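You operate a simulated robot arm through the tools that you are given. There is no shell and no other tool. Be economical: measure what you need, move in short steps, check, and stop when the job is done.

Carry out the task below with a simulated robot arm. There is one attempt and no reset: what you move stays moved.

TASK
Gauge the blue hose stub from the press and sort it by the display.
Fine: press off before the guard opens; GOOD goes to the blue tray, all else to the orange scrap tray; shut the guard again.

It is judged by the outcome, as a careful person would: the job done as asked, and still so three seconds after it is handed in. It fails if anything else is knocked over, pushed out of place, dropped, spilled or broken.

THE ROBOT
A 6-joint arm with a two-finger parallel gripper, fixed in place. Base frame: the origin is at the foot of the arm, x ahead of it, y to its left, z up; the work surface is at about z = 80.6. Lengths are in cm, angles in rad, forces in N, time in s.
With the tool pointing down near the work surface it reaches from about 24 to 64 cm from the base axis. Its first joint turns from -1.152 to 1.152 rad. Payload 2.7 kg.
Tool frame: the origin (TCP) lies between the finger pads and is the grasp point; the fingertips stand 2.3 cm ahead of it; z points along the fingers, y is the line along which they close. The gripper opens to 9.4 cm. The fingers are 3.8 cm wide and 1 cm thick; the gripper's body (5.4 by 9.6 cm) begins 3.9 cm behind the TCP.
Orientation is that of the tool frame in the base frame, as a unit quaternion [x, y, z, w]. With the fingers straight down and closing along the base's y, the tool's x points along the base's -x, its y along +y and its z along -z.

THE INTERFACE
- The arm moves only by the tool arm_command. Its argument "increments" is a list of rows, each a list of 7 numbers: the shift along the base's x, y, z in units of 40 mm (1.0 is 40 mm), then the turn, a rotation vector about the base's x, y, z in units of 8 degrees (1.0 is 8 degrees), then the gripper command, from -1 (shut) to 1 (fully open), values between in proportion. In form: [[dx, dy, dz, rx, ry, rz, hand], ...]. A call has 1 to 20 rows; each row shifts and turns the commanded pose from where the row before left it. A call with a number of a shift or a turn outside -1 to 1 is refused whole. A row lasts 0.2 s, in which the tool goes at most 5 cm and 0.15 rad; a call with a longer step from one row to the next is refused whole, and so is a gripper value outside its range. A pose out of reach is approached as far as the arm can. The call stops where the force on the tool passes 70 N (or 10 N more than at its start, if that is more) or the arm is blocked; 0.2 s more then pass. The fingers move at their own pace (about 4.5 cm/s each) and stop on an object; they squeeze with about 21 N. The grip force told is the motor's: it shows also when the fingers shut on nothing. Time passes only in rows, and 0.2 s behind the last, so rows that do not move let the fingers close. It gives the time, the measured TCP pose, the force on the tool (base axes), the opening and the grip force at its end, in the units of the frame above (readings bear some noise).
- Cameras (640 x 400 px; columns grow to the right, rows downward): "scene" is fixed at [9.01, -44.46, 140.92]; the picture's right is [0.63, -0.77, 0.00], its down [-0.42, -0.34, -0.84] and it looks along [0.65, 0.53, -0.54] (base axes); focal length 351 px, centre (320, 200). "wrist" rides on the gripper at [-3.9, 0, -4.4] in the tool frame; the picture's right is [0.00, -1.00, 0.00], its down [0.97, 0.00, -0.24] and it looks along [0.24, 0.00, 0.97] (tool axes); focal length 218 px, centre (320, 200).
- snapshot(camera): a new picture of that camera. No time passes.
- point_at(camera, pixels): for up to 12 pixels [column, row] of the newest picture of that camera ("zoom" is the newest enlarged one), the place [x, y, z] in the base frame of the surface seen there, good to about 0.2 cm. No time passes.
- inspect(camera, box): a new picture of the part [left, top, right, bottom] of that camera's present view, enlarged. No time passes.
- hand_in(): hands the job in; it is judged then, once.

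Work in short steps. Measure before you move; look again where a grasp or a placing could have gone wrong, and mend it. You have 80 turns and 34 pictures in all, the two below and enlarged ones among them. Open the gripper and draw the arm clear of the work before you hand the job in, unless the task says otherwise; then end with one line.

The tools are called after "Request:" as a command line: name --pt "numbers of a row" for each row, then --argument value for the rest, lists and objects as JSON in quotes. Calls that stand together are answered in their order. arm_command: Moves the arm, as the interface text tells. Its arguments: {"type":"object","properties":{"increments":{"type":"array","items":{"type":"array","items":{"type":"number"}}}},"required":["increments"]} The other tools are called the same way: snapshot (camera) takes a picture; point_at (camera, pixels) gives the place of the surface under pixels of a picture; inspect (camera, box) takes an enlarged picture of a part of a camera's view; hand_in () hands the job in.

At the start:

```text
clock: 0.0
tool_pos: [44.46, -1.96, 117.72]
orientation: [0.0, 1.0, 0.0, -0.001]
wrist_force: [0.3, -0.3, 0.9]
gripper_width: 9.4
grasp_force: 0.0
```

scene: 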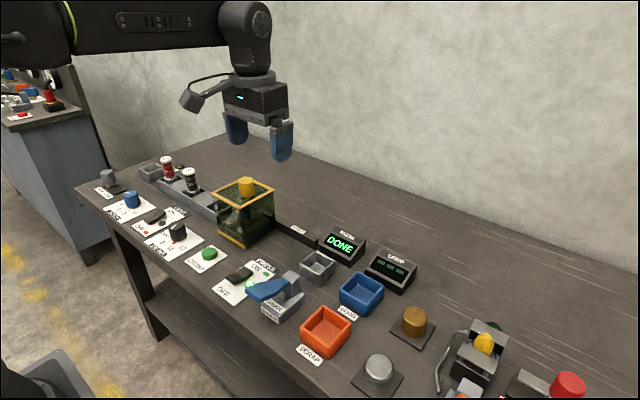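
wrist: 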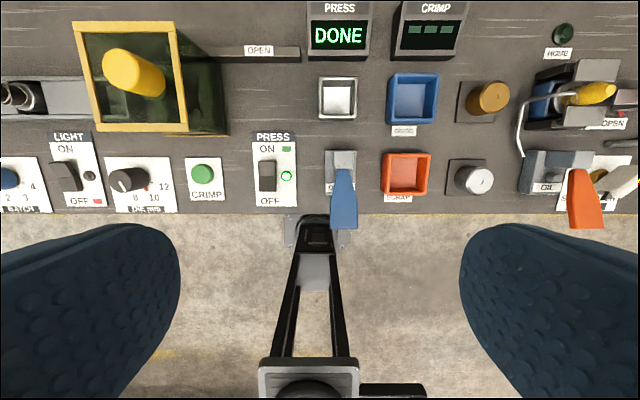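

The overview shows the guard box at wrist (130,80), the PRESS switch at (268,175) and displays at the top. I'll enlarge the parts to read the labels.

Request:
inspect --camera "wrist" --box '[0, 0, 320, 215]'

Request:
inspect --camera "wrist" --box '[300, 0, 640, 235]'

Request:
inspect --camera "scene" --box '[190, 160, 430, 370]'

```text
1.86 times, centred on (160, 108) of wrist
```

zoom: 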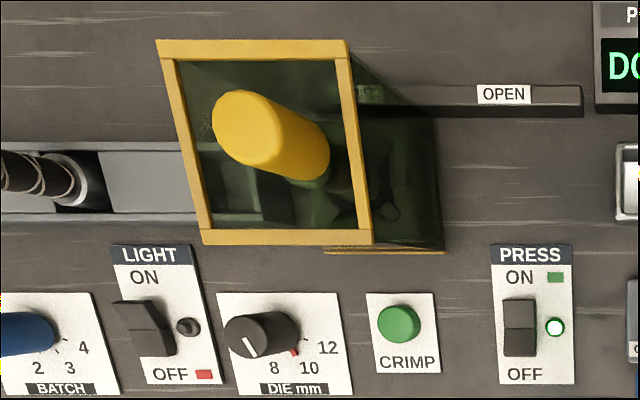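

```text
1.70 times, centred on (470, 118) of wrist
```

zoom: 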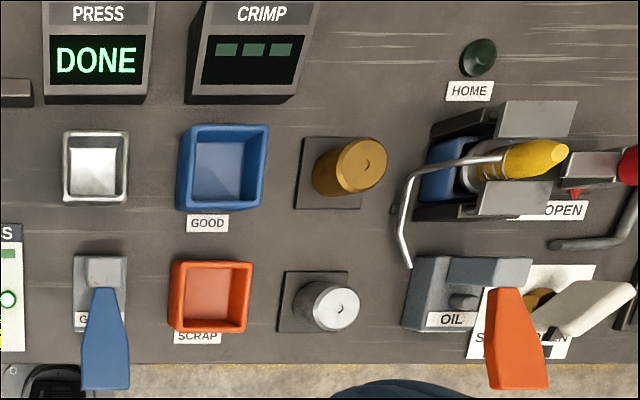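

```text
1.90 times, centred on (310, 265) of scene
```

zoom: 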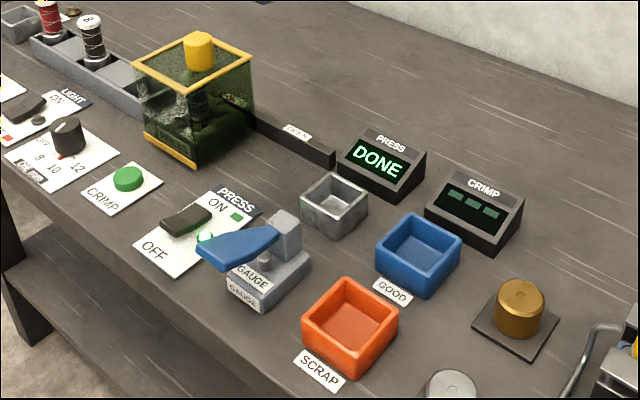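

I'll measure the press switch, guard, gauge and trays in the wrist picture.

Request:
point_at --camera "scene" --pixels '[[246, 183], [240, 276], [250, 268], [258, 265], [290, 280], [268, 290], [296, 278], [283, 305], [290, 312], [282, 232], [313, 247], [247, 190]]'

Request:
snapshot --camera "wrist"

Request:
point_at --camera "wrist" --pixels '[[268, 166], [268, 185], [286, 176], [344, 215], [341, 160], [341, 180], [410, 95], [406, 175], [130, 70], [78, 25], [180, 125], [290, 52]]'

Request:
inspect --camera "scene" --box '[205, 255, 325, 330]'

Request:
inspect --camera "scene" --box '[200, 170, 290, 260]'

```text
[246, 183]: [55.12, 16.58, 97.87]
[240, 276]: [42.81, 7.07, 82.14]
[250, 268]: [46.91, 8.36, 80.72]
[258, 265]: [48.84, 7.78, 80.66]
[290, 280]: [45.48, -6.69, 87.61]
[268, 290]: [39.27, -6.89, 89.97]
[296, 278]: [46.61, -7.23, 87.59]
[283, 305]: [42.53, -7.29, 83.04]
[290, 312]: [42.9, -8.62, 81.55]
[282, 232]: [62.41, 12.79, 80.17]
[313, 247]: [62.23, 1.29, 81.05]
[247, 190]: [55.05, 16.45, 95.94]
```

```text
28 pictures are left
```

wrist: 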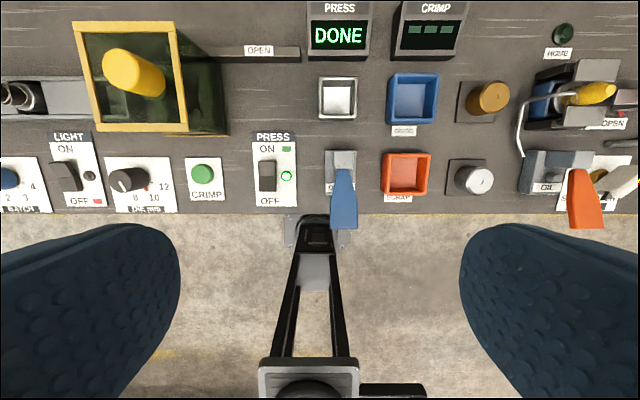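

```text
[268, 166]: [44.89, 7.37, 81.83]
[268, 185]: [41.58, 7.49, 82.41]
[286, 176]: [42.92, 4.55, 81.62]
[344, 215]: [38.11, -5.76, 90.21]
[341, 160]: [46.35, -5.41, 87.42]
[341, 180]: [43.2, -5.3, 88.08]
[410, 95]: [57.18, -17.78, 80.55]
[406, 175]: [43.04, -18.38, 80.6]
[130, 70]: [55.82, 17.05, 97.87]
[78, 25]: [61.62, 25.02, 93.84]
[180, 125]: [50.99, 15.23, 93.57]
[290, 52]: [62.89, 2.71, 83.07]
```

```text
5.33 times, centred on (265, 292) of scene
```

zoom: 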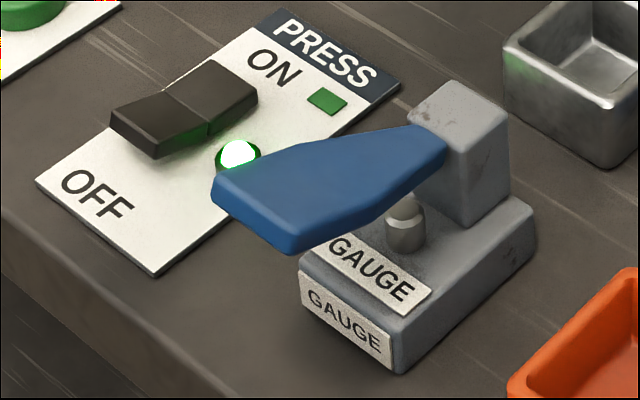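

```text
4.44 times, centred on (245, 215) of scene
```

zoom: 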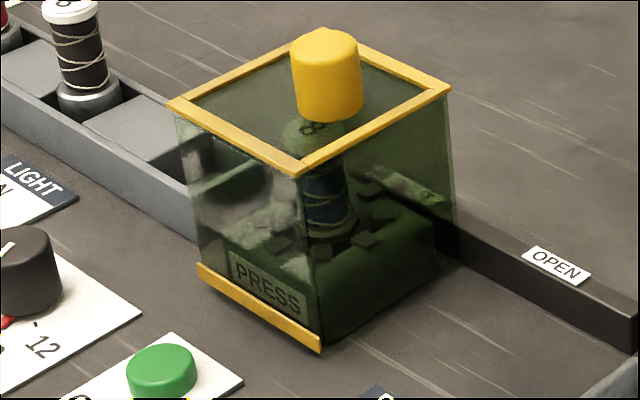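

Press switch: ON end at x≈45, the raised OFF end at (41.5, 7.45, 82.4). I close the gripper and come above the OFF end.

Request:
arm_command --pt "-0.26 0.585 -0.9 0 0 0 -1" --pt "-0.26 0.585 -0.9 0 0 0 -1" --pt "-0.26 0.585 -0.9 0 0 0 -1" --pt "-0.26 0.585 -0.9 0 0 0 -1" --pt "0 0 -0.95 0 0 0 -1" --pt "0 0 -0.95 0 0 0 -1" --pt "0 0 -0.95 0 0 0 -1" --pt "0 0 -0.85 0 0 0 -1" --pt "0 0 0 0 0 0 -1" --pt "0 0 0 0 0 0 -1"

```text
clock: 2.2
tool_pos: [40.39, 7.31, 88.69]
orientation: [0.0, 1.0, 0.0, 0.0]
wrist_force: [0.2, 0.3, 0.6]
gripper_width: 0.0
grasp_force: 21.3
```

Tips at z≈86.4, rocker end at 82.4. I press down in small steps to just below the rocker's tilt range and lift off.

Request:
arm_command --pt "0 0 -0.5 0 0 0 -1" --pt "0 0 -0.4 0 0 0 -1" --pt "0 0 -0.15 0 0 0 -1" --pt "0 0 -0.15 0 0 0 -1" --pt "0 0 -0.1 0 0 0 -1" --pt "0 0 0 0 0 0 -1"

```text
clock: 3.4
tool_pos: [40.43, 7.2, 84.05]
orientation: [0.0, 1.0, 0.0, 0.001]
wrist_force: [-7.6, -2.5, 16.4]
gripper_width: 0.0
grasp_force: 21.0
stopped in row 5: the force on the tool passed its limit (the readings are from after the stop); the commanded pose is now the measured one
```

The tool met firm contact with tips at ≈81.75. I lift and look.

Request:
arm_command --pt "0 0 0.8 0 0 0 -1" --pt "0 0 0.95 0 0 0 -1" --pt "0 0 0.95 0 0 0 -1" --pt "0 0 0.95 0 0 0 -1" --pt "0 0 0.0 0 0 0 0.0"

Request:
inspect --camera "scene" --box '[180, 160, 420, 310]'

```text
clock: 4.6
tool_pos: [40.33, 7.28, 98.73]
orientation: [0.0, 1.0, 0.0, 0.001]
wrist_force: [-0.6, -0.6, 0.0]
gripper_width: 3.28
grasp_force: 0.1
```

```text
2.67 times, centred on (300, 235) of scene
```

zoom: 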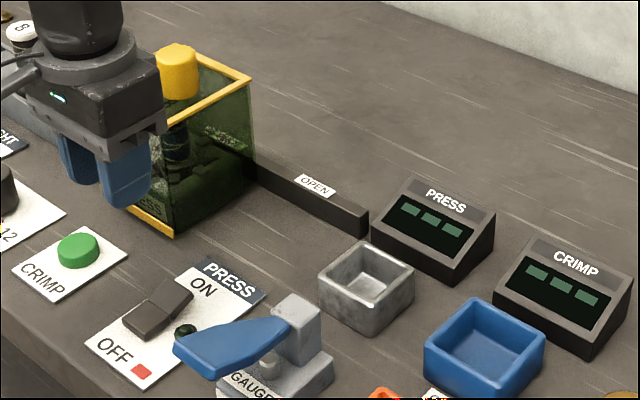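

The press is off (red mark, display dashes). Now rise and move over the guard to measure the knob and what's inside.

Request:
arm_command --pt "0 0 1 0 0 0 0" --pt "0 0.2 1 0 0 0 0" --pt "0.5 0.6 0.8 0 0 0 0.4" --pt "0.8 0.6 0 0 0 0 0.4" --pt "0.8 0.6 0 0 0 0 0.4" --pt "0.8 0.4 0 0 0 0 0.4" --pt "0 0 0 0 0 0 0.4"

Request:
snapshot --camera "wrist"

```text
clock: 6.2
tool_pos: [52.04, 17.13, 109.83]
orientation: [0.0, 1.0, 0.0, 0.001]
wrist_force: [-1.0, 0.8, -0.6]
gripper_width: 6.58
grasp_force: 0.1
```

```text
24 pictures are left
```

wrist: 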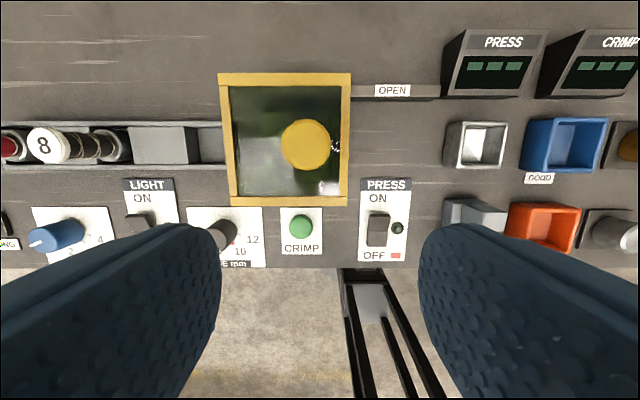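

The yellow knob's top is the disc at (305,144); I measure its rim and the guard frame corners.

Request:
point_at --camera "wrist" --pixels '[[305, 144], [284, 144], [327, 144], [305, 123], [305, 166], [223, 80], [345, 80], [234, 200], [343, 200], [440, 92], [180, 146], [475, 145]]'

```text
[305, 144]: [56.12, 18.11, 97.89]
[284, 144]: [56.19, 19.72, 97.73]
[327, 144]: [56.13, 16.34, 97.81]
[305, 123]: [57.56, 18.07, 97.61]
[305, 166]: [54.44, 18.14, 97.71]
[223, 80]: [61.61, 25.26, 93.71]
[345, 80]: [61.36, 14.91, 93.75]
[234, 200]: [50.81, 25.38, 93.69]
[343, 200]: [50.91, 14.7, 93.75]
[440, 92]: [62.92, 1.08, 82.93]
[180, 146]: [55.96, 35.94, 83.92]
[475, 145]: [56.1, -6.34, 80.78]
```

Knob centre (56.1, 18.05), radius ≈1.75, top 97.85. I descend straddling it and close.

Request:
arm_command --pt "0.5 0.12 0 0 0 0 0.4" --pt "0.5 0.11 -0.4 0 0 0 0.4" --pt "0 0 -0.9 0 0 0 0.4" --pt "0 0 -0.9 0 0 0 0.4" --pt "0 0 -0.6 0 0 0 0.4" --pt "0 0 -0.4 0 0 0 0.4" --pt "0 0 0 0 0 0 -1" --pt "0 0 0 0 0 0 -1" --pt "0 0 0 0 0 0 -1" --pt "0 0 0 0 0 0 -1"

```text
clock: 8.4
tool_pos: [55.88, 17.75, 97.07]
orientation: [0.0, 1.0, 0.001, 0.001]
wrist_force: [0.0, 0.9, -2.6]
gripper_width: 3.75
grasp_force: 45.7
```

The knob is held (3.75 cm). I slide the guard towards OPEN (-y) in small steps.

Request:
arm_command --pt "0 -0.25 0 0 0 0 -1" --pt "0 -0.4 0 0 0 0 -1" --pt "0 -0.4 0 0 0 0 -1" --pt "0 -0.4 0 0 0 0 -1" --pt "0 0 0 0 0 0 -1"

```text
clock: 9.6
tool_pos: [55.94, 11.99, 97.03]
orientation: [0.0, 1.0, -0.001, 0.001]
wrist_force: [-1.9, -0.3, 5.6]
gripper_width: 3.77
grasp_force: 45.1
```

Request:
arm_command --pt "0 -0.35 0 0 0 0 -1" --pt "0 -0.35 0 0 0 0 -1" --pt "0 -0.35 0 0 0 0 -1" --pt "0 -0.3 0 0 0 0 -1" --pt "0 -0.25 0 0 0 0 -1" --pt "0 -0.2 0 0 0 0 -1" --pt "0 -0.2 0 0 0 0 -1" --pt "0 0 0 0 0 0 -1"

Request:
inspect --camera "scene" --box '[180, 150, 420, 300]'

```text
clock: 11.5
tool_pos: [56.04, 5.39, 96.91]
orientation: [-0.006, 1.0, 0.009, 0.004]
wrist_force: [6.3, 9.5, -3.3]
gripper_width: 3.79
grasp_force: 45.2
stopped in row 8: the force on the tool passed its limit (the readings are from after the stop); the commanded pose is now the measured one
```

```text
2.67 times, centred on (300, 225) of scene
```

zoom: 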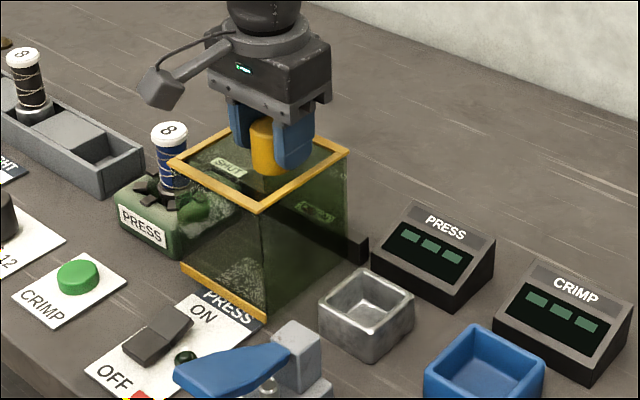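

The guard is at its open stop and the blue stub is exposed. I release, rise and move over the stub.

Request:
arm_command --pt "0 0 0 0 0 0 0.4" --pt "0 0 0 0 0 0 0.4" --pt "0 0 0 0 0 0 0.4" --pt "0 0 0.5 0 0 0 0.4" --pt "0 0 0.9 0 0 0 0.4" --pt "0 0 0.9 0 0 0 0.4" --pt "0 0 0.9 0 0 0 0.4" --pt "-0.2 0.9 0 0 0 0 0.4" --pt "-0.3 0.9 0 0 0 0 0.4" --pt "-0.3 0.9 0 0 0 0 0.4" --pt "-0.2 0.6 0 0 0 0 0.4" --pt "0 0 0 0 0 0 0.4"

Request:
snapshot --camera "wrist"

Request:
snapshot --camera "scene"

```text
clock: 14.1
tool_pos: [51.95, 18.44, 110.01]
orientation: [-0.006, 1.0, 0.009, 0.004]
wrist_force: [-0.7, 0.6, 0.3]
gripper_width: 6.57
grasp_force: 0.0
```

```text
22 pictures are left
```

wrist: 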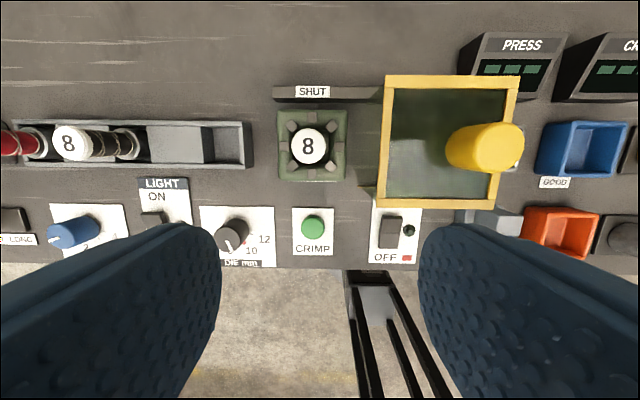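

```text
21 pictures are left
```

scene: 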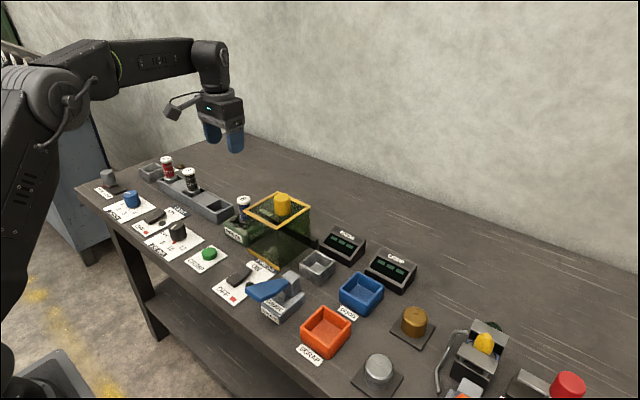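

Stub cap at wrist (308,147). I measure the stub, press and guard positions, plus the cup and gauge.

Request:
point_at --camera "wrist" --pixels '[[308, 147], [293, 147], [325, 147], [308, 131], [308, 163], [281, 176], [343, 176], [390, 80], [383, 200], [515, 82], [293, 125], [323, 125]]'

Request:
point_at --camera "scene" --pixels '[[243, 199], [243, 208], [243, 213], [243, 219], [318, 266], [301, 265], [334, 265], [318, 278], [318, 252], [250, 224], [237, 222]]'

Request:
inspect --camera "scene" --box '[220, 185, 280, 245]'

Request:
inspect --camera "scene" --box '[240, 240, 340, 330]'

```text
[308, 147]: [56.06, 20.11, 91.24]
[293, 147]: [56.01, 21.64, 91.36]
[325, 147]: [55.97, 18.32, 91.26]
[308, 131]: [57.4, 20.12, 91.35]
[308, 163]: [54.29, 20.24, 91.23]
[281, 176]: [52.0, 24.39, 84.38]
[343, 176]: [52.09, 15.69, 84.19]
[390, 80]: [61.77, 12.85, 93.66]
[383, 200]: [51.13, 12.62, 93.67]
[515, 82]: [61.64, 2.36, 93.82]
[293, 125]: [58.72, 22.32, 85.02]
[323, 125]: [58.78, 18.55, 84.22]
```

```text
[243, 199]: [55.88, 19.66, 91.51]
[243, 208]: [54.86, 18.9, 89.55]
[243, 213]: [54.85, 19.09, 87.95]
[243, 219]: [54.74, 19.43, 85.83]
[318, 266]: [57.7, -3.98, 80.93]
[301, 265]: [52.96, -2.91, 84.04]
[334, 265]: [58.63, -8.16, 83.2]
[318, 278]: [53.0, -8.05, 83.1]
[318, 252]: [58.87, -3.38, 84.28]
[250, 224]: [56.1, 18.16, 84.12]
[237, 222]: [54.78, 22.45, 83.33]
```

```text
6.67 times, centred on (250, 215) of scene
```

zoom: 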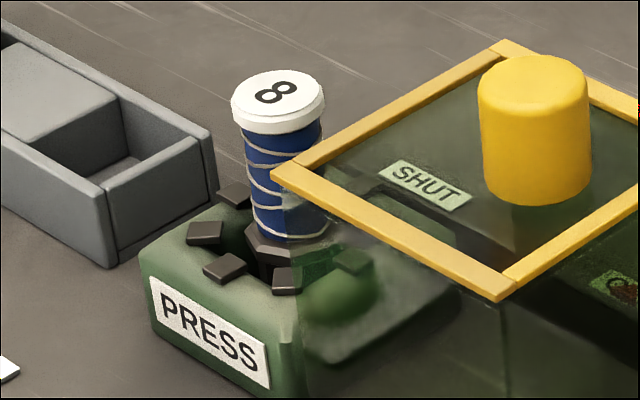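

```text
4.44 times, centred on (290, 285) of scene
```

zoom: 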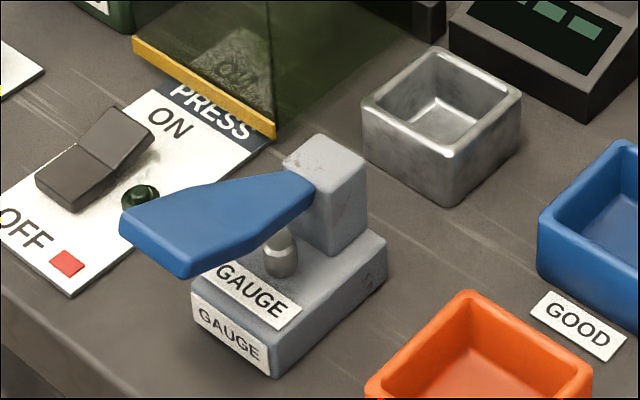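

The stub stands at (56.0, 20.1), cap top 91.4, press top ≈84.3, guard edge at y 12.75 – enough room. I straighten the tool, come down around the hose below the cap, and close.

Request:
arm_command --pt "0.5 0.2 0 -0.13 0.057 -0.086 0.4" --pt "0.52 0.2 -0.3 0 0 0 0.4" --pt "0 0 -0.9 0 0 0 0.4" --pt "0 0 -0.9 0 0 0 0.4" --pt "0 0 -0.9 0 0 0 0.4" --pt "0 0 -0.9 0 0 0 0.4" --pt "0 0 -0.6 0 0 0 0.4" --pt "0 0 -0.45 0 0 0 0.4" --pt "0 0 -0.35 0 0 0 0.4" --pt "0 0 0 0 0 0 0.4" --pt "0 0 0 0 0 0 0.4"

Request:
snapshot --camera "wrist"

```text
clock: 16.5
tool_pos: [56.15, 20.24, 88.58]
orientation: [0.001, 1.0, -0.001, 0.0]
wrist_force: [0.1, 0.9, 1.0]
gripper_width: 6.56
grasp_force: 0.0
```

```text
18 pictures are left
```

wrist: 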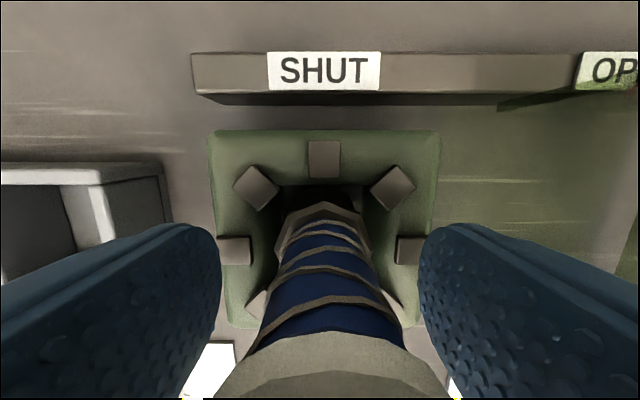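

The stub sits centred between the fingers. I close and lift gently a little to test.

Request:
arm_command --pt "0 0 0 0 0 0 -1" --pt "0 0 0 0 0 0 -1" --pt "0 0 0 0 0 0 -1" --pt "0 0 0 0 0 0 -1" --pt "0 0 0.2 0 0 0 -1" --pt "0 0 0.3 0 0 0 -1" --pt "0 0 0.5 0 0 0 -1" --pt "0 0 0 0 0 0 -1"

```text
clock: 18.3
tool_pos: [56.15, 20.02, 92.56]
orientation: [0.001, 1.0, 0.0, -0.002]
wrist_force: [-0.8, 0.9, -2.8]
gripper_width: 3.52
grasp_force: 21.3
```

Held at 3.52 cm and lifted freely. I rise further and look at the stub's full length.

Request:
arm_command --pt "0 0 0.8 0 0 0 -1" --pt "0 0 0.9 0 0 0 -1" --pt "0 0 0.9 0 0 0 -1" --pt "0 0 0 0 0 0 -1"

Request:
inspect --camera "scene" --box '[190, 100, 310, 250]'

```text
clock: 19.3
tool_pos: [56.25, 20.1, 102.85]
orientation: [0.0, 1.0, 0.0, 0.0]
wrist_force: [-0.4, 0.0, -3.6]
gripper_width: 3.52
grasp_force: 21.2
```

```text
2.67 times, centred on (250, 175) of scene
```

zoom: 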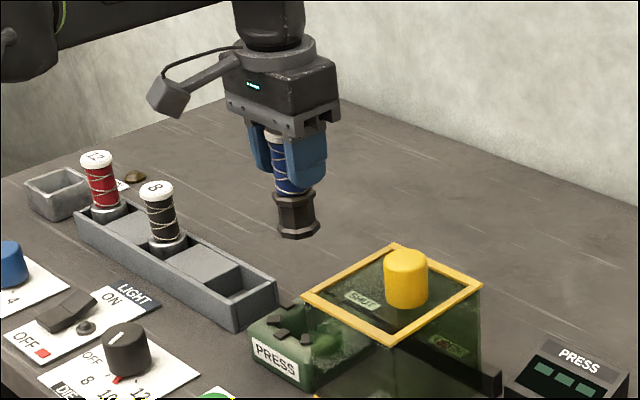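

The stub with its dark ferrule hangs straight. I measure its bottom end and ferrule width, and the cup/gauge dims.

Request:
point_at --camera "zoom" --pixels '[[297, 234], [279, 225], [316, 228], [297, 215], [275, 200], [318, 200], [290, 180]]'

Request:
inspect --camera "scene" --box '[250, 235, 350, 335]'

Request:
point_at --camera "zoom" --pixels '[[330, 85], [430, 165], [505, 110], [420, 55], [420, 125], [365, 110], [200, 250], [260, 180], [245, 300], [310, 275], [280, 350], [320, 180]]'

```text
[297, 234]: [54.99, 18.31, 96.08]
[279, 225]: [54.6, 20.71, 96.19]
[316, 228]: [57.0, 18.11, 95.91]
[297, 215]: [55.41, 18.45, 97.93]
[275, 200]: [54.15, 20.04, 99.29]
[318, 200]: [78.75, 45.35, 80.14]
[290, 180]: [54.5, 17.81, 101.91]
```

```text
4.00 times, centred on (300, 285) of scene
```

zoom: 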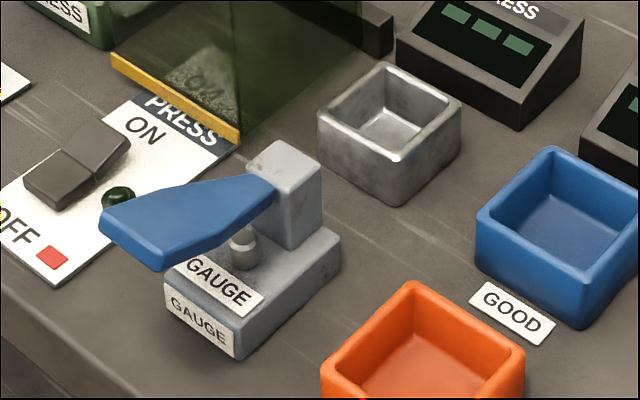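

```text
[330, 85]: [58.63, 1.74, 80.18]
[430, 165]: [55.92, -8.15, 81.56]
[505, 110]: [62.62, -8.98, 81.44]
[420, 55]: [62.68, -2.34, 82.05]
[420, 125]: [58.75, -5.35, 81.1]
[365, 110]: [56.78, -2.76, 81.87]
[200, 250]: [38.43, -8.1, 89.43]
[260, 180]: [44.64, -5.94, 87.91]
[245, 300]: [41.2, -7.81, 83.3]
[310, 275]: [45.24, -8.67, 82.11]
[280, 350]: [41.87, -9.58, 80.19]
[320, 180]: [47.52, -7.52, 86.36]
```

Stub bottom is 6.85 below the TCP. The GAUGE lever has no room for the upright stub, so the metal cup behind it may be its nest; I raise above the guard and go look at the cup and gauge from above.

Request:
arm_command --pt "0 0 0.9 0 0 0 -1" --pt "-0.2 -0.2 0.9 0 0 0 -1" --pt "-0.4 -0.95 0 0 0 0 -1" --pt "-0.4 -0.95 0 0 0 0 -1" --pt "-0.4 -0.95 0 0 0 0 -1" --pt "-0.4 -0.95 0 0 0 0 -1" --pt "-0.4 -0.95 0 0 0 0 -1" --pt "-0.3 -0.95 0 0 0 0 -1" --pt "0 -0.5 0 0 0 0 -1" --pt "0 0 0 0 0 0 -1"

Request:
snapshot --camera "wrist"

```text
clock: 21.5
tool_pos: [45.77, -5.67, 110.06]
orientation: [0.0, 1.0, -0.001, -0.001]
wrist_force: [1.1, 0.3, -2.8]
gripper_width: 3.52
grasp_force: 21.3
```

```text
15 pictures are left
```

wrist: 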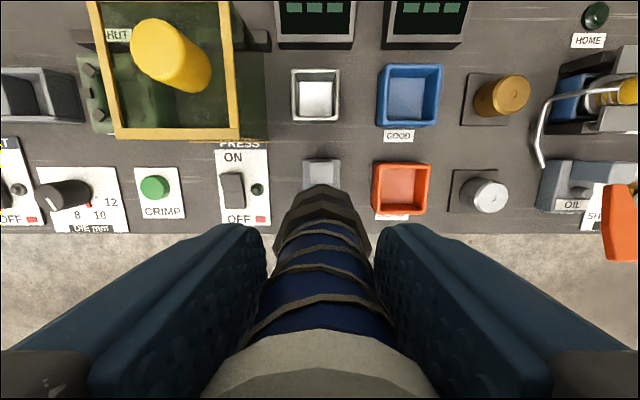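

The empty cup sits at (316,95). I measure its inside to place the stub standing there.

Request:
point_at --camera "wrist" --pixels '[[316, 95], [292, 95], [339, 95], [316, 70], [316, 120], [298, 95], [333, 95], [316, 76], [316, 113], [321, 168], [305, 215], [410, 90]]'

Request:
inspect --camera "wrist" --box '[260, 50, 380, 200]'

```text
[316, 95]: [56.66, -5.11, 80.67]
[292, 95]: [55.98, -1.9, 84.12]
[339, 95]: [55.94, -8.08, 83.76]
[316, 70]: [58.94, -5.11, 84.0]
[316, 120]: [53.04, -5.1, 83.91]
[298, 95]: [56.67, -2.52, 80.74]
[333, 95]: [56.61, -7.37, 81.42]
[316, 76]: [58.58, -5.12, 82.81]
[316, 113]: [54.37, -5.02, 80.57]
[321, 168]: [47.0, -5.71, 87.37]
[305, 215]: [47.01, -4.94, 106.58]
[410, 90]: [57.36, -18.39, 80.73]
```

```text
2.67 times, centred on (320, 125) of wrist
```

zoom: 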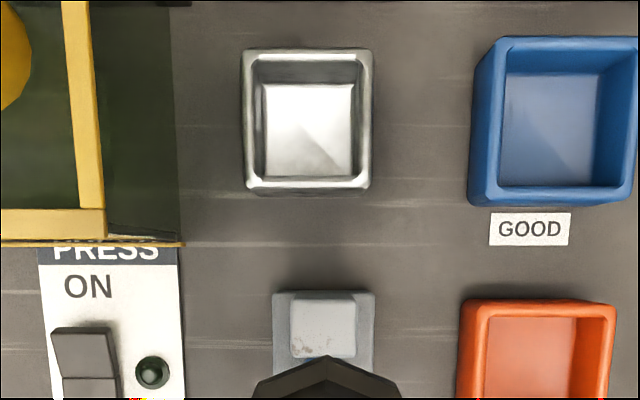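

Cup centre (56.0, -5.05), inside ≈4.8 cm, floor ≈80.8. I move over it and lower the stub until just above the floor.

Request:
arm_command --pt "0.9 0.05 0 0 0 0 -1" --pt "0.9 0.05 0 0 0 0 -1" --pt "0.78 0.05 0 0 0 0 -1" --pt "0 0 -0.9 0 0 0 -1" --pt "0 0 -0.9 0 0 0 -1" --pt "0 0 -0.9 0 0 0 -1" --pt "0 0 -0.9 0 0 0 -1" --pt "0 0 -0.7 0 0 0 -1" --pt "0 0 0 0 0 0 -1"

Request:
inspect --camera "scene" --box '[260, 180, 380, 320]'

```text
clock: 23.5
tool_pos: [56.23, -5.09, 93.06]
orientation: [0.001, 1.0, -0.001, 0.001]
wrist_force: [0.1, -0.3, -3.5]
gripper_width: 3.49
grasp_force: 21.2
```

```text
2.86 times, centred on (320, 250) of scene
```

zoom: 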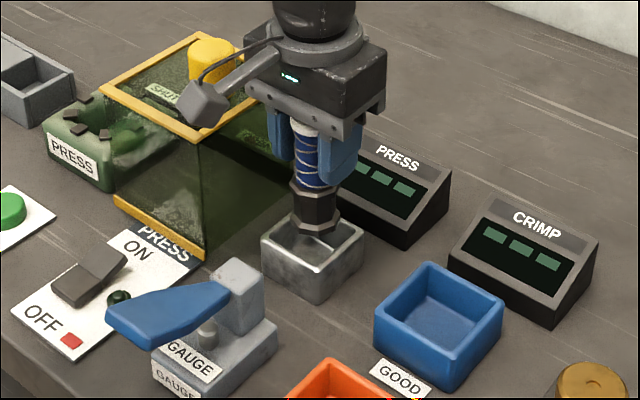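

The stub is aligned over the cup, but the grey bracket at zoom (203,100) seems near the guard; I measure it before going lower.

Request:
point_at --camera "zoom" --pixels '[[203, 100], [200, 118], [222, 120], [188, 100], [225, 85], [265, 55], [316, 235], [300, 225], [335, 220], [210, 45]]'

```text
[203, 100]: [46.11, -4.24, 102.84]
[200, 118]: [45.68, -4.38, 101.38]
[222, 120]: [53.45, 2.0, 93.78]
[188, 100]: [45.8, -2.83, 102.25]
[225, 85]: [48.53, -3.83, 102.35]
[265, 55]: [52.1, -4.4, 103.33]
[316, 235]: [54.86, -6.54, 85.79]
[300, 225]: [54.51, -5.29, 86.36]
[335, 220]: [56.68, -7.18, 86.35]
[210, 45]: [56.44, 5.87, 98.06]
```

The bracket is on the -x side at z≥101, well clear. I lower slowly to the floor of the cup.

Request:
arm_command --pt "0 0 -0.5 0 0 0 -1" --pt "0 0 -0.4 0 0 0 -1" --pt "0 0 -0.2 0 0 0 -1" --pt "0 0 -0.1 0 0 0 -1" --pt "0 0 0 0 0 0 -1"

```text
clock: 24.7
tool_pos: [56.46, -4.87, 88.56]
orientation: [0.0, 1.0, 0.0, 0.003]
wrist_force: [-8.3, -1.7, 23.8]
gripper_width: 3.54
grasp_force: 21.2
```

Contact at TCP 88.56 with some side force; I check whether it's on the floor or caught on a rim.

Request:
inspect --camera "scene" --box '[280, 210, 380, 310]'

```text
4.00 times, centred on (330, 260) of scene
```

zoom: 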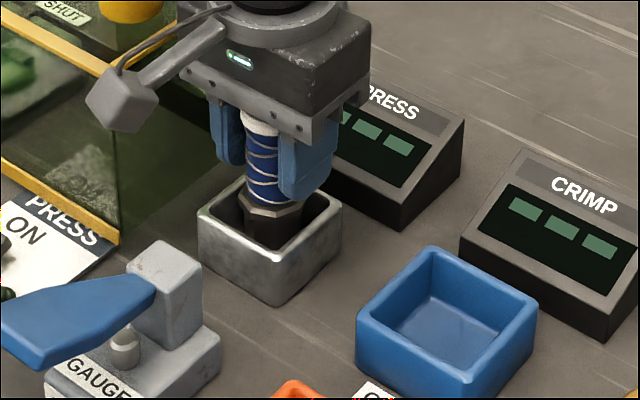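

It stands inside the cup. I release and rise, then check that it stands and read the display.

Request:
arm_command --pt "0 0 0.05 0 0 0 -1" --pt "0 0 0 0 0 0 0" --pt "0 0 0 0 0 0 0.4" --pt "0 0 0 0 0 0 0.4" --pt "0 0 0 0 0 0 0.4" --pt "0 0 0.5 0 0 0 0.4" --pt "0 0 0.9 0 0 0 0.4" --pt "0 0 0.9 0 0 0 0.4" --pt "-0.4 0 0.9 0 0 0 0" --pt "-0.8 0 0.8 0 0 0 -1" --pt "-0.9 0 0 0 0 0 -1" --pt "-0.9 0 0 0 0 0 -1" --pt "-0.8 -0.1 0 0 0 0 -1" --pt "0 0 0 0 0 0 -1"

Request:
inspect --camera "scene" --box '[240, 190, 440, 330]'

```text
clock: 27.7
tool_pos: [40.98, -5.18, 104.5]
orientation: [0.0, 1.0, -0.001, -0.001]
wrist_force: [0.3, 0.4, 0.6]
gripper_width: 0.0
grasp_force: 21.3
```

```text
2.86 times, centred on (340, 260) of scene
```

zoom: 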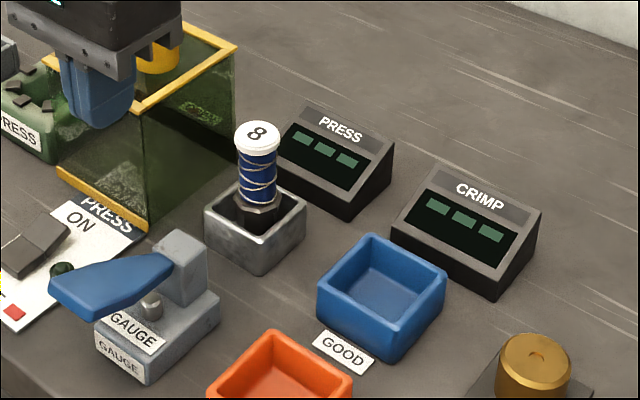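

The stub stands in the cup. I now press the GAUGE lever near its free end (39.3, -5.8, 90) with closed fingers: first come to just above it.

Request:
arm_command --pt "-0.4 -0.15 -0.5 0 0 0 -1" --pt "0 0 -0.9 0 0 0 -1" --pt "0 0 -0.9 0 0 0 -1" --pt "0 0 -0.4 0 0 0 -1" --pt "0 0 -0.15 0 0 0 -1" --pt "0 0 -0.15 0 0 0 -1" --pt "0 0 -0.15 0 0 0 -1" --pt "0 0 -0.15 0 0 0 -1" --pt "0 0 0 0 0 0 -1"

Request:
inspect --camera "scene" --box '[220, 210, 440, 350]'

```text
clock: 29.7
tool_pos: [39.63, -5.9, 91.19]
orientation: [-0.001, 1.0, -0.001, -0.001]
wrist_force: [0.2, -1.8, 2.6]
gripper_width: 0.01
grasp_force: 20.9
```

```text
2.86 times, centred on (330, 280) of scene
```

zoom: 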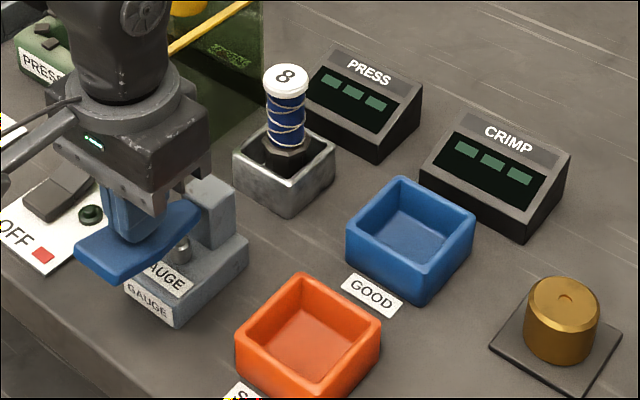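

The lever is partly down with light force. I keep pressing until firm.

Request:
arm_command --pt "0 0 -0.12 0 0 0 -1" --pt "0 0 -0.12 0 0 0 -1" --pt "0 0 -0.12 0 0 0 -1" --pt "0 0 -0.12 0 0 0 -1" --pt "0 0 -0.12 0 0 0 -1" --pt "0 0 -0.12 0 0 0 -1" --pt "0 0 0 0 0 0 -1" --pt "0 0 0 0 0 0 -1"

Request:
inspect --camera "scene" --box '[220, 210, 440, 350]'

```text
clock: 31.5
tool_pos: [39.56, -5.97, 88.46]
orientation: [0.0, 1.0, 0.0, 0.001]
wrist_force: [-3.7, 6.0, 15.1]
gripper_width: 0.02
grasp_force: 21.3
```

```text
2.86 times, centred on (330, 280) of scene
```

zoom: 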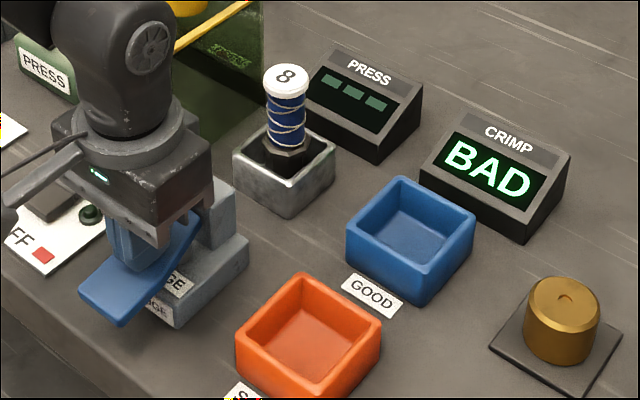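

The CRIMP display reads BAD → orange scrap tray. I release the lever, rise, open and look at the stub.

Request:
arm_command --pt "0 0 0.4 0 0 0 -1" --pt "0 0 0.9 0 0 0 -1" --pt "0 0 0.9 0 0 0 -1" --pt "0 0 0.9 0 0 0 -1" --pt "0 0 0.9 0 0 0 -1" --pt "0.5 0.1 0.8 0 0 0 0.4" --pt "0.9 0.1 0.5 0 0 0 0.4" --pt "0.9 0 0 0 0 0 0.4" --pt "0.6 0 0 0 0 0 0.4" --pt "0 0 0 0 0 0 0.4"

Request:
snapshot --camera "wrist"

```text
clock: 33.7
tool_pos: [51.19, -5.02, 109.55]
orientation: [0.0, 1.0, -0.001, -0.001]
wrist_force: [-0.4, 0.4, 0.0]
gripper_width: 6.57
grasp_force: 0.1
```

```text
8 pictures are left
```

wrist: 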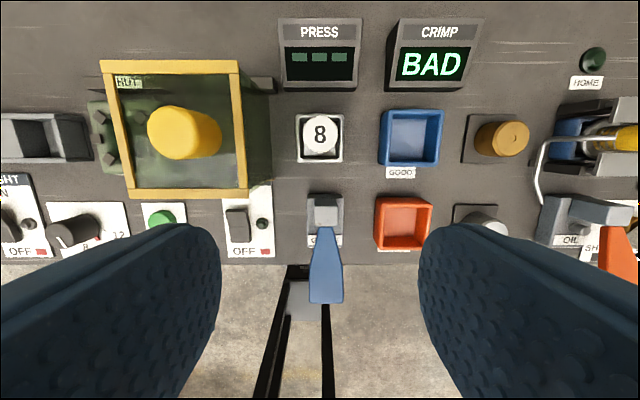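

BAD remains on the display and the stub stands at (319,134). I measure its cap and the scrap tray.

Request:
point_at --camera "wrist" --pixels '[[319, 134], [303, 134], [336, 134], [319, 117], [319, 151], [403, 220], [378, 222], [429, 222], [405, 200], [404, 246], [488, 225], [410, 193]]'

```text
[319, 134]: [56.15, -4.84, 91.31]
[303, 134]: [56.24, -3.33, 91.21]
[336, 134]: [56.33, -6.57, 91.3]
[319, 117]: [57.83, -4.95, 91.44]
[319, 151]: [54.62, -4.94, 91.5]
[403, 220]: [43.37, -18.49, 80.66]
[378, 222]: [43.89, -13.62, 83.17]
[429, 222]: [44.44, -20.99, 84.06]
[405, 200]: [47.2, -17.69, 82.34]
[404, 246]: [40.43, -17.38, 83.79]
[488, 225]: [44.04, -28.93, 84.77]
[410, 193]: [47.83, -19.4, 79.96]
```

Stub centre (56.2, -4.9). I come down around it at the same grip height and close.

Request:
arm_command --pt "0.6 0.03 0 0 0 0 0.4" --pt "0.65 0 -0.14 0 0 0 0.4" --pt "0 0 -0.9 0 0 0 0.4" --pt "0 0 -0.9 0 0 0 0.4" --pt "0 0 -0.9 0 0 0 0.4" --pt "0 0 -0.9 0 0 0 0.4" --pt "0 0 -0.8 0 0 0 0.4" --pt "0 0 -0.65 0 0 0 0.4" --pt "0 0 0 0 0 0 0.4" --pt "0 0 0 0 0 0 -1" --pt "0 0 0 0 0 0 -1" --pt "0 0 0 0 0 0 -1" --pt "0 0 0 0 0 0 -1"

```text
clock: 36.5
tool_pos: [56.29, -4.91, 88.88]
orientation: [0.0, 1.0, -0.001, -0.002]
wrist_force: [-0.1, -1.6, 0.0]
gripper_width: 3.51
grasp_force: 21.0
```

Gripped at 3.51 cm. I lift, then travel over the scrap tray centre (43.9, -17.6).

Request:
arm_command --pt "0 0 0.3 0 0 0 -1" --pt "0 0 0.6 0 0 0 -1" --pt "0 0 0.9 0 0 0 -1" --pt "0 0 0.9 0 0 0 -1" --pt "-0.6 -0.64 0.3 0 0 0 -1" --pt "-0.65 -0.64 0 0 0 0 -1" --pt "-0.65 -0.64 0 0 0 0 -1" --pt "-0.65 -0.64 0 0 0 0 -1" --pt "-0.55 -0.61 0 0 0 0 -1" --pt "0 0 0 0 0 0 -1" --pt "0 0 -0.8 0 0 0 -1" --pt "0 0 -0.8 0 0 0 -1" --pt "0 0 -0.5 0 0 0 -1" --pt "0 0 0 0 0 0 -1"

Request:
inspect --camera "scene" --box '[240, 220, 440, 380]'

```text
clock: 39.5
tool_pos: [43.82, -17.6, 92.39]
orientation: [0.001, 1.0, -0.001, 0.0]
wrist_force: [0.4, -0.1, -2.6]
gripper_width: 3.54
grasp_force: 20.9
```

```text
2.50 times, centred on (340, 300) of scene
```

zoom: 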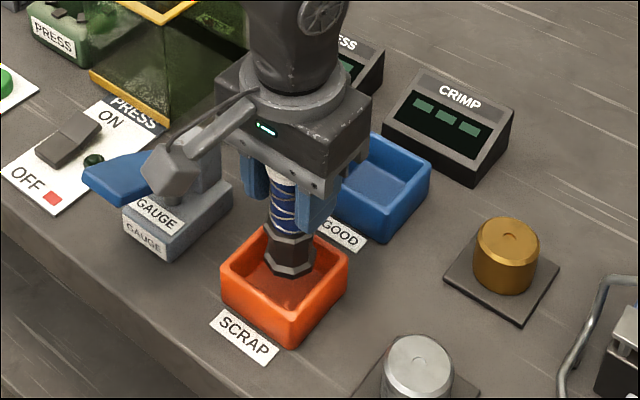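

The stub is centred over the tray. I lower to touch the floor.

Request:
arm_command --pt "0 0 -0.5 0 0 0 -1" --pt "0 0 -0.25 0 0 0 -1" --pt "0 0 -0.1 0 0 0 -1" --pt "0 0 -0.08 0 0 0 -1" --pt "0 0 0 0 0 0 -1"

```text
clock: 40.7
tool_pos: [43.82, -17.64, 88.8]
orientation: [-0.001, 1.0, -0.001, 0.001]
wrist_force: [-3.8, -0.6, 13.6]
gripper_width: 3.54
grasp_force: 20.9
```

Contact with the tray floor. I release, rise and look.

Request:
arm_command --pt "0 0 0.02 0 0 0 -1" --pt "0 0 0 0 0 0 0" --pt "0 0 0 0 0 0 0.4" --pt "0 0 0 0 0 0 0.4" --pt "0 0 0 0 0 0 0.4" --pt "0 0 0.5 0 0 0 0.4" --pt "0 0 0.9 0 0 0 0.4" --pt "0 0 0.9 0 0 0 0.4" --pt "0 0 0.9 0 0 0 0.4" --pt "0 0 0.9 0 0 0 0.4" --pt "0 0 0.9 0 0 0 0.4" --pt "0.4 0.9 0 0 0 0 0.4" --pt "0.4 0.9 0 0 0 0 0.4" --pt "0.4 0.9 0 0 0 0 0.4" --pt "0.4 0.9 0 0 0 0 0.4" --pt "0.4 0.9 0 0 0 0 0.4" --pt "0 0.9 0 0 0 0 0.4" --pt "0 0 0 0 0 0 0.4"

Request:
snapshot --camera "wrist"

Request:
snapshot --camera "scene"

```text
clock: 44.5
tool_pos: [52.01, 4.04, 108.79]
orientation: [0.0, 1.0, -0.001, -0.001]
wrist_force: [-0.3, -0.3, 0.0]
gripper_width: 6.6
grasp_force: 0.0
```

```text
6 pictures are left
```

wrist: 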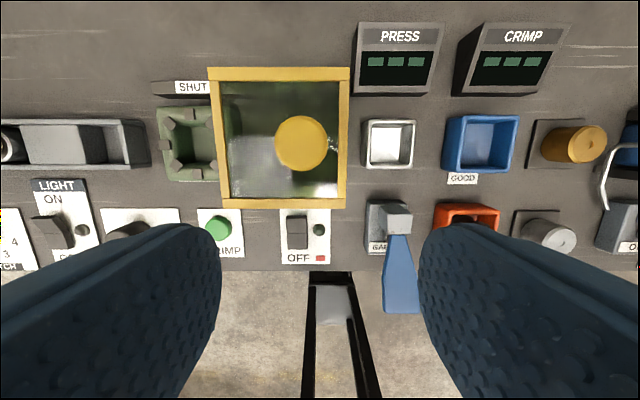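

```text
5 pictures are left
```

scene: 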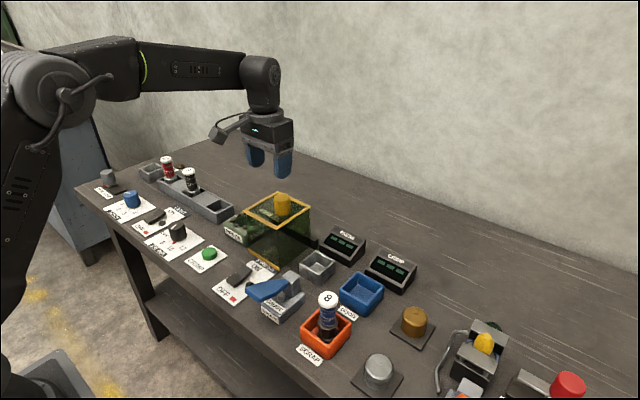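

The stub stands in the scrap tray. Now the guard: knob top at wrist (301,143).

Request:
point_at --camera "wrist" --pixels '[[301, 143], [278, 143], [325, 143], [301, 120], [301, 166]]'

```text
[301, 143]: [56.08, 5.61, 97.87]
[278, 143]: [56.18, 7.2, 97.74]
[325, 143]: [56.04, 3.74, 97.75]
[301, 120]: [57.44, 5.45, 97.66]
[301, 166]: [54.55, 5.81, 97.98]
```

Knob centre (56.05, 5.5). I descend on it, grip, and start sliding toward +y.

Request:
arm_command --pt "0.5 0.18 0 0 0 0 0.4" --pt "0.5 0.18 -0.3 0 0 0 0.4" --pt "0 0 -0.9 0 0 0 0.4" --pt "0 0 -0.9 0 0 0 0.4" --pt "0 0 -0.5 0 0 0 0.4" --pt "0 0 -0.35 0 0 0 0.4" --pt "0 0 0 0 0 0 -1" --pt "0 0 0 0 0 0 -1" --pt "0 0 0 0 0 0 -1" --pt "0 0 0 0 0 0 -1" --pt "0 0.25 0 0 0 0 -1" --pt "0 0.4 0 0 0 0 -1" --pt "0 0.4 0 0 0 0 -1" --pt "0 0.4 0 0 0 0 -1" --pt "0 0 0 0 0 0 -1"

```text
clock: 47.7
tool_pos: [55.83, 11.1, 97.07]
orientation: [0.001, 1.0, 0.0, -0.001]
wrist_force: [0.2, 0.0, -4.0]
gripper_width: 3.76
grasp_force: 44.8
```

The guard moves with it. Continue to the shut stop (grip was at y≈17.75 when shut).

Request:
arm_command --pt "0 0.4 0 0 0 0 -1" --pt "0 0.4 0 0 0 0 -1" --pt "0 0.35 0 0 0 0 -1" --pt "0 0.3 0 0 0 0 -1" --pt "0 0.15 0 0 0 0 -1" --pt "0 0.1 0 0 0 0 -1" --pt "0 0.06 0 0 0 0 -1" --pt "0 0.06 0 0 0 0 -1" --pt "0 0 0 0 0 0 -1"

```text
clock: 49.7
tool_pos: [55.91, 18.06, 96.86]
orientation: [0.002, 1.0, -0.003, -0.003]
wrist_force: [-9.6, -32.8, -1.5]
gripper_width: 3.78
grasp_force: 45.3
```

The guard is against the shut stop (−33 N). I ease slightly, release and rise clear.

Request:
arm_command --pt "0 -0.04 0 0 0 0 -1" --pt "0 0 0 0 0 0 0.4" --pt "0 0 0 0 0 0 0.4" --pt "0 0 0 0 0 0 0.4" --pt "0 0 0.5 0 0 0 0.4" --pt "0 0 0.9 0 0 0 0.4" --pt "0 0 0.9 0 0 0 0.4" --pt "0 0 0.9 0 0 0 1" --pt "-0.8 -0.5 0.5 0 0 0 1" --pt "-0.8 -0.5 0.5 0 0 0 1" --pt "-0.8 -0.5 0.5 0 0 0 1" --pt "-0.8 -0.5 0 0 0 0 1" --pt "0 0 0 0 0 0 1"

Request:
snapshot --camera "scene"

Request:
snapshot --camera "wrist"

```text
clock: 52.5
tool_pos: [43.03, 10.19, 115.57]
orientation: [0.0, 1.0, -0.001, -0.001]
wrist_force: [-0.9, -0.9, -0.5]
gripper_width: 9.4
grasp_force: 0.1
```

```text
4 pictures are left
```

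scene: 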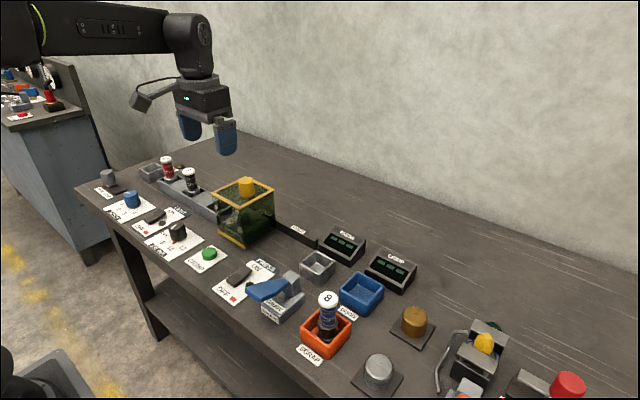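

```text
3 pictures are left
```

wrist: 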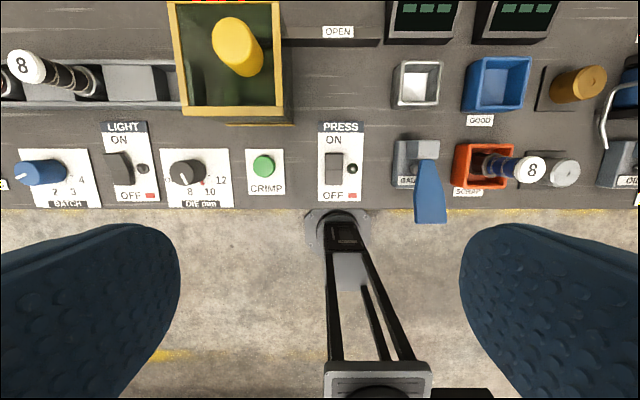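

The guard is shut as it was at the start, the press is off, the stub stands in the scrap tray, and the arm is clear with the gripper open. I hand it in.

Request:
hand_in

```text
The job is handed in.
```

The blue hose stub gauged BAD and is standing in the orange scrap tray; I turned the press off before opening the guard, then shut the guard again. Nothing was labelled as the gauge's holder, so I stood the stub in the metal cup behind the GAUGE lever.
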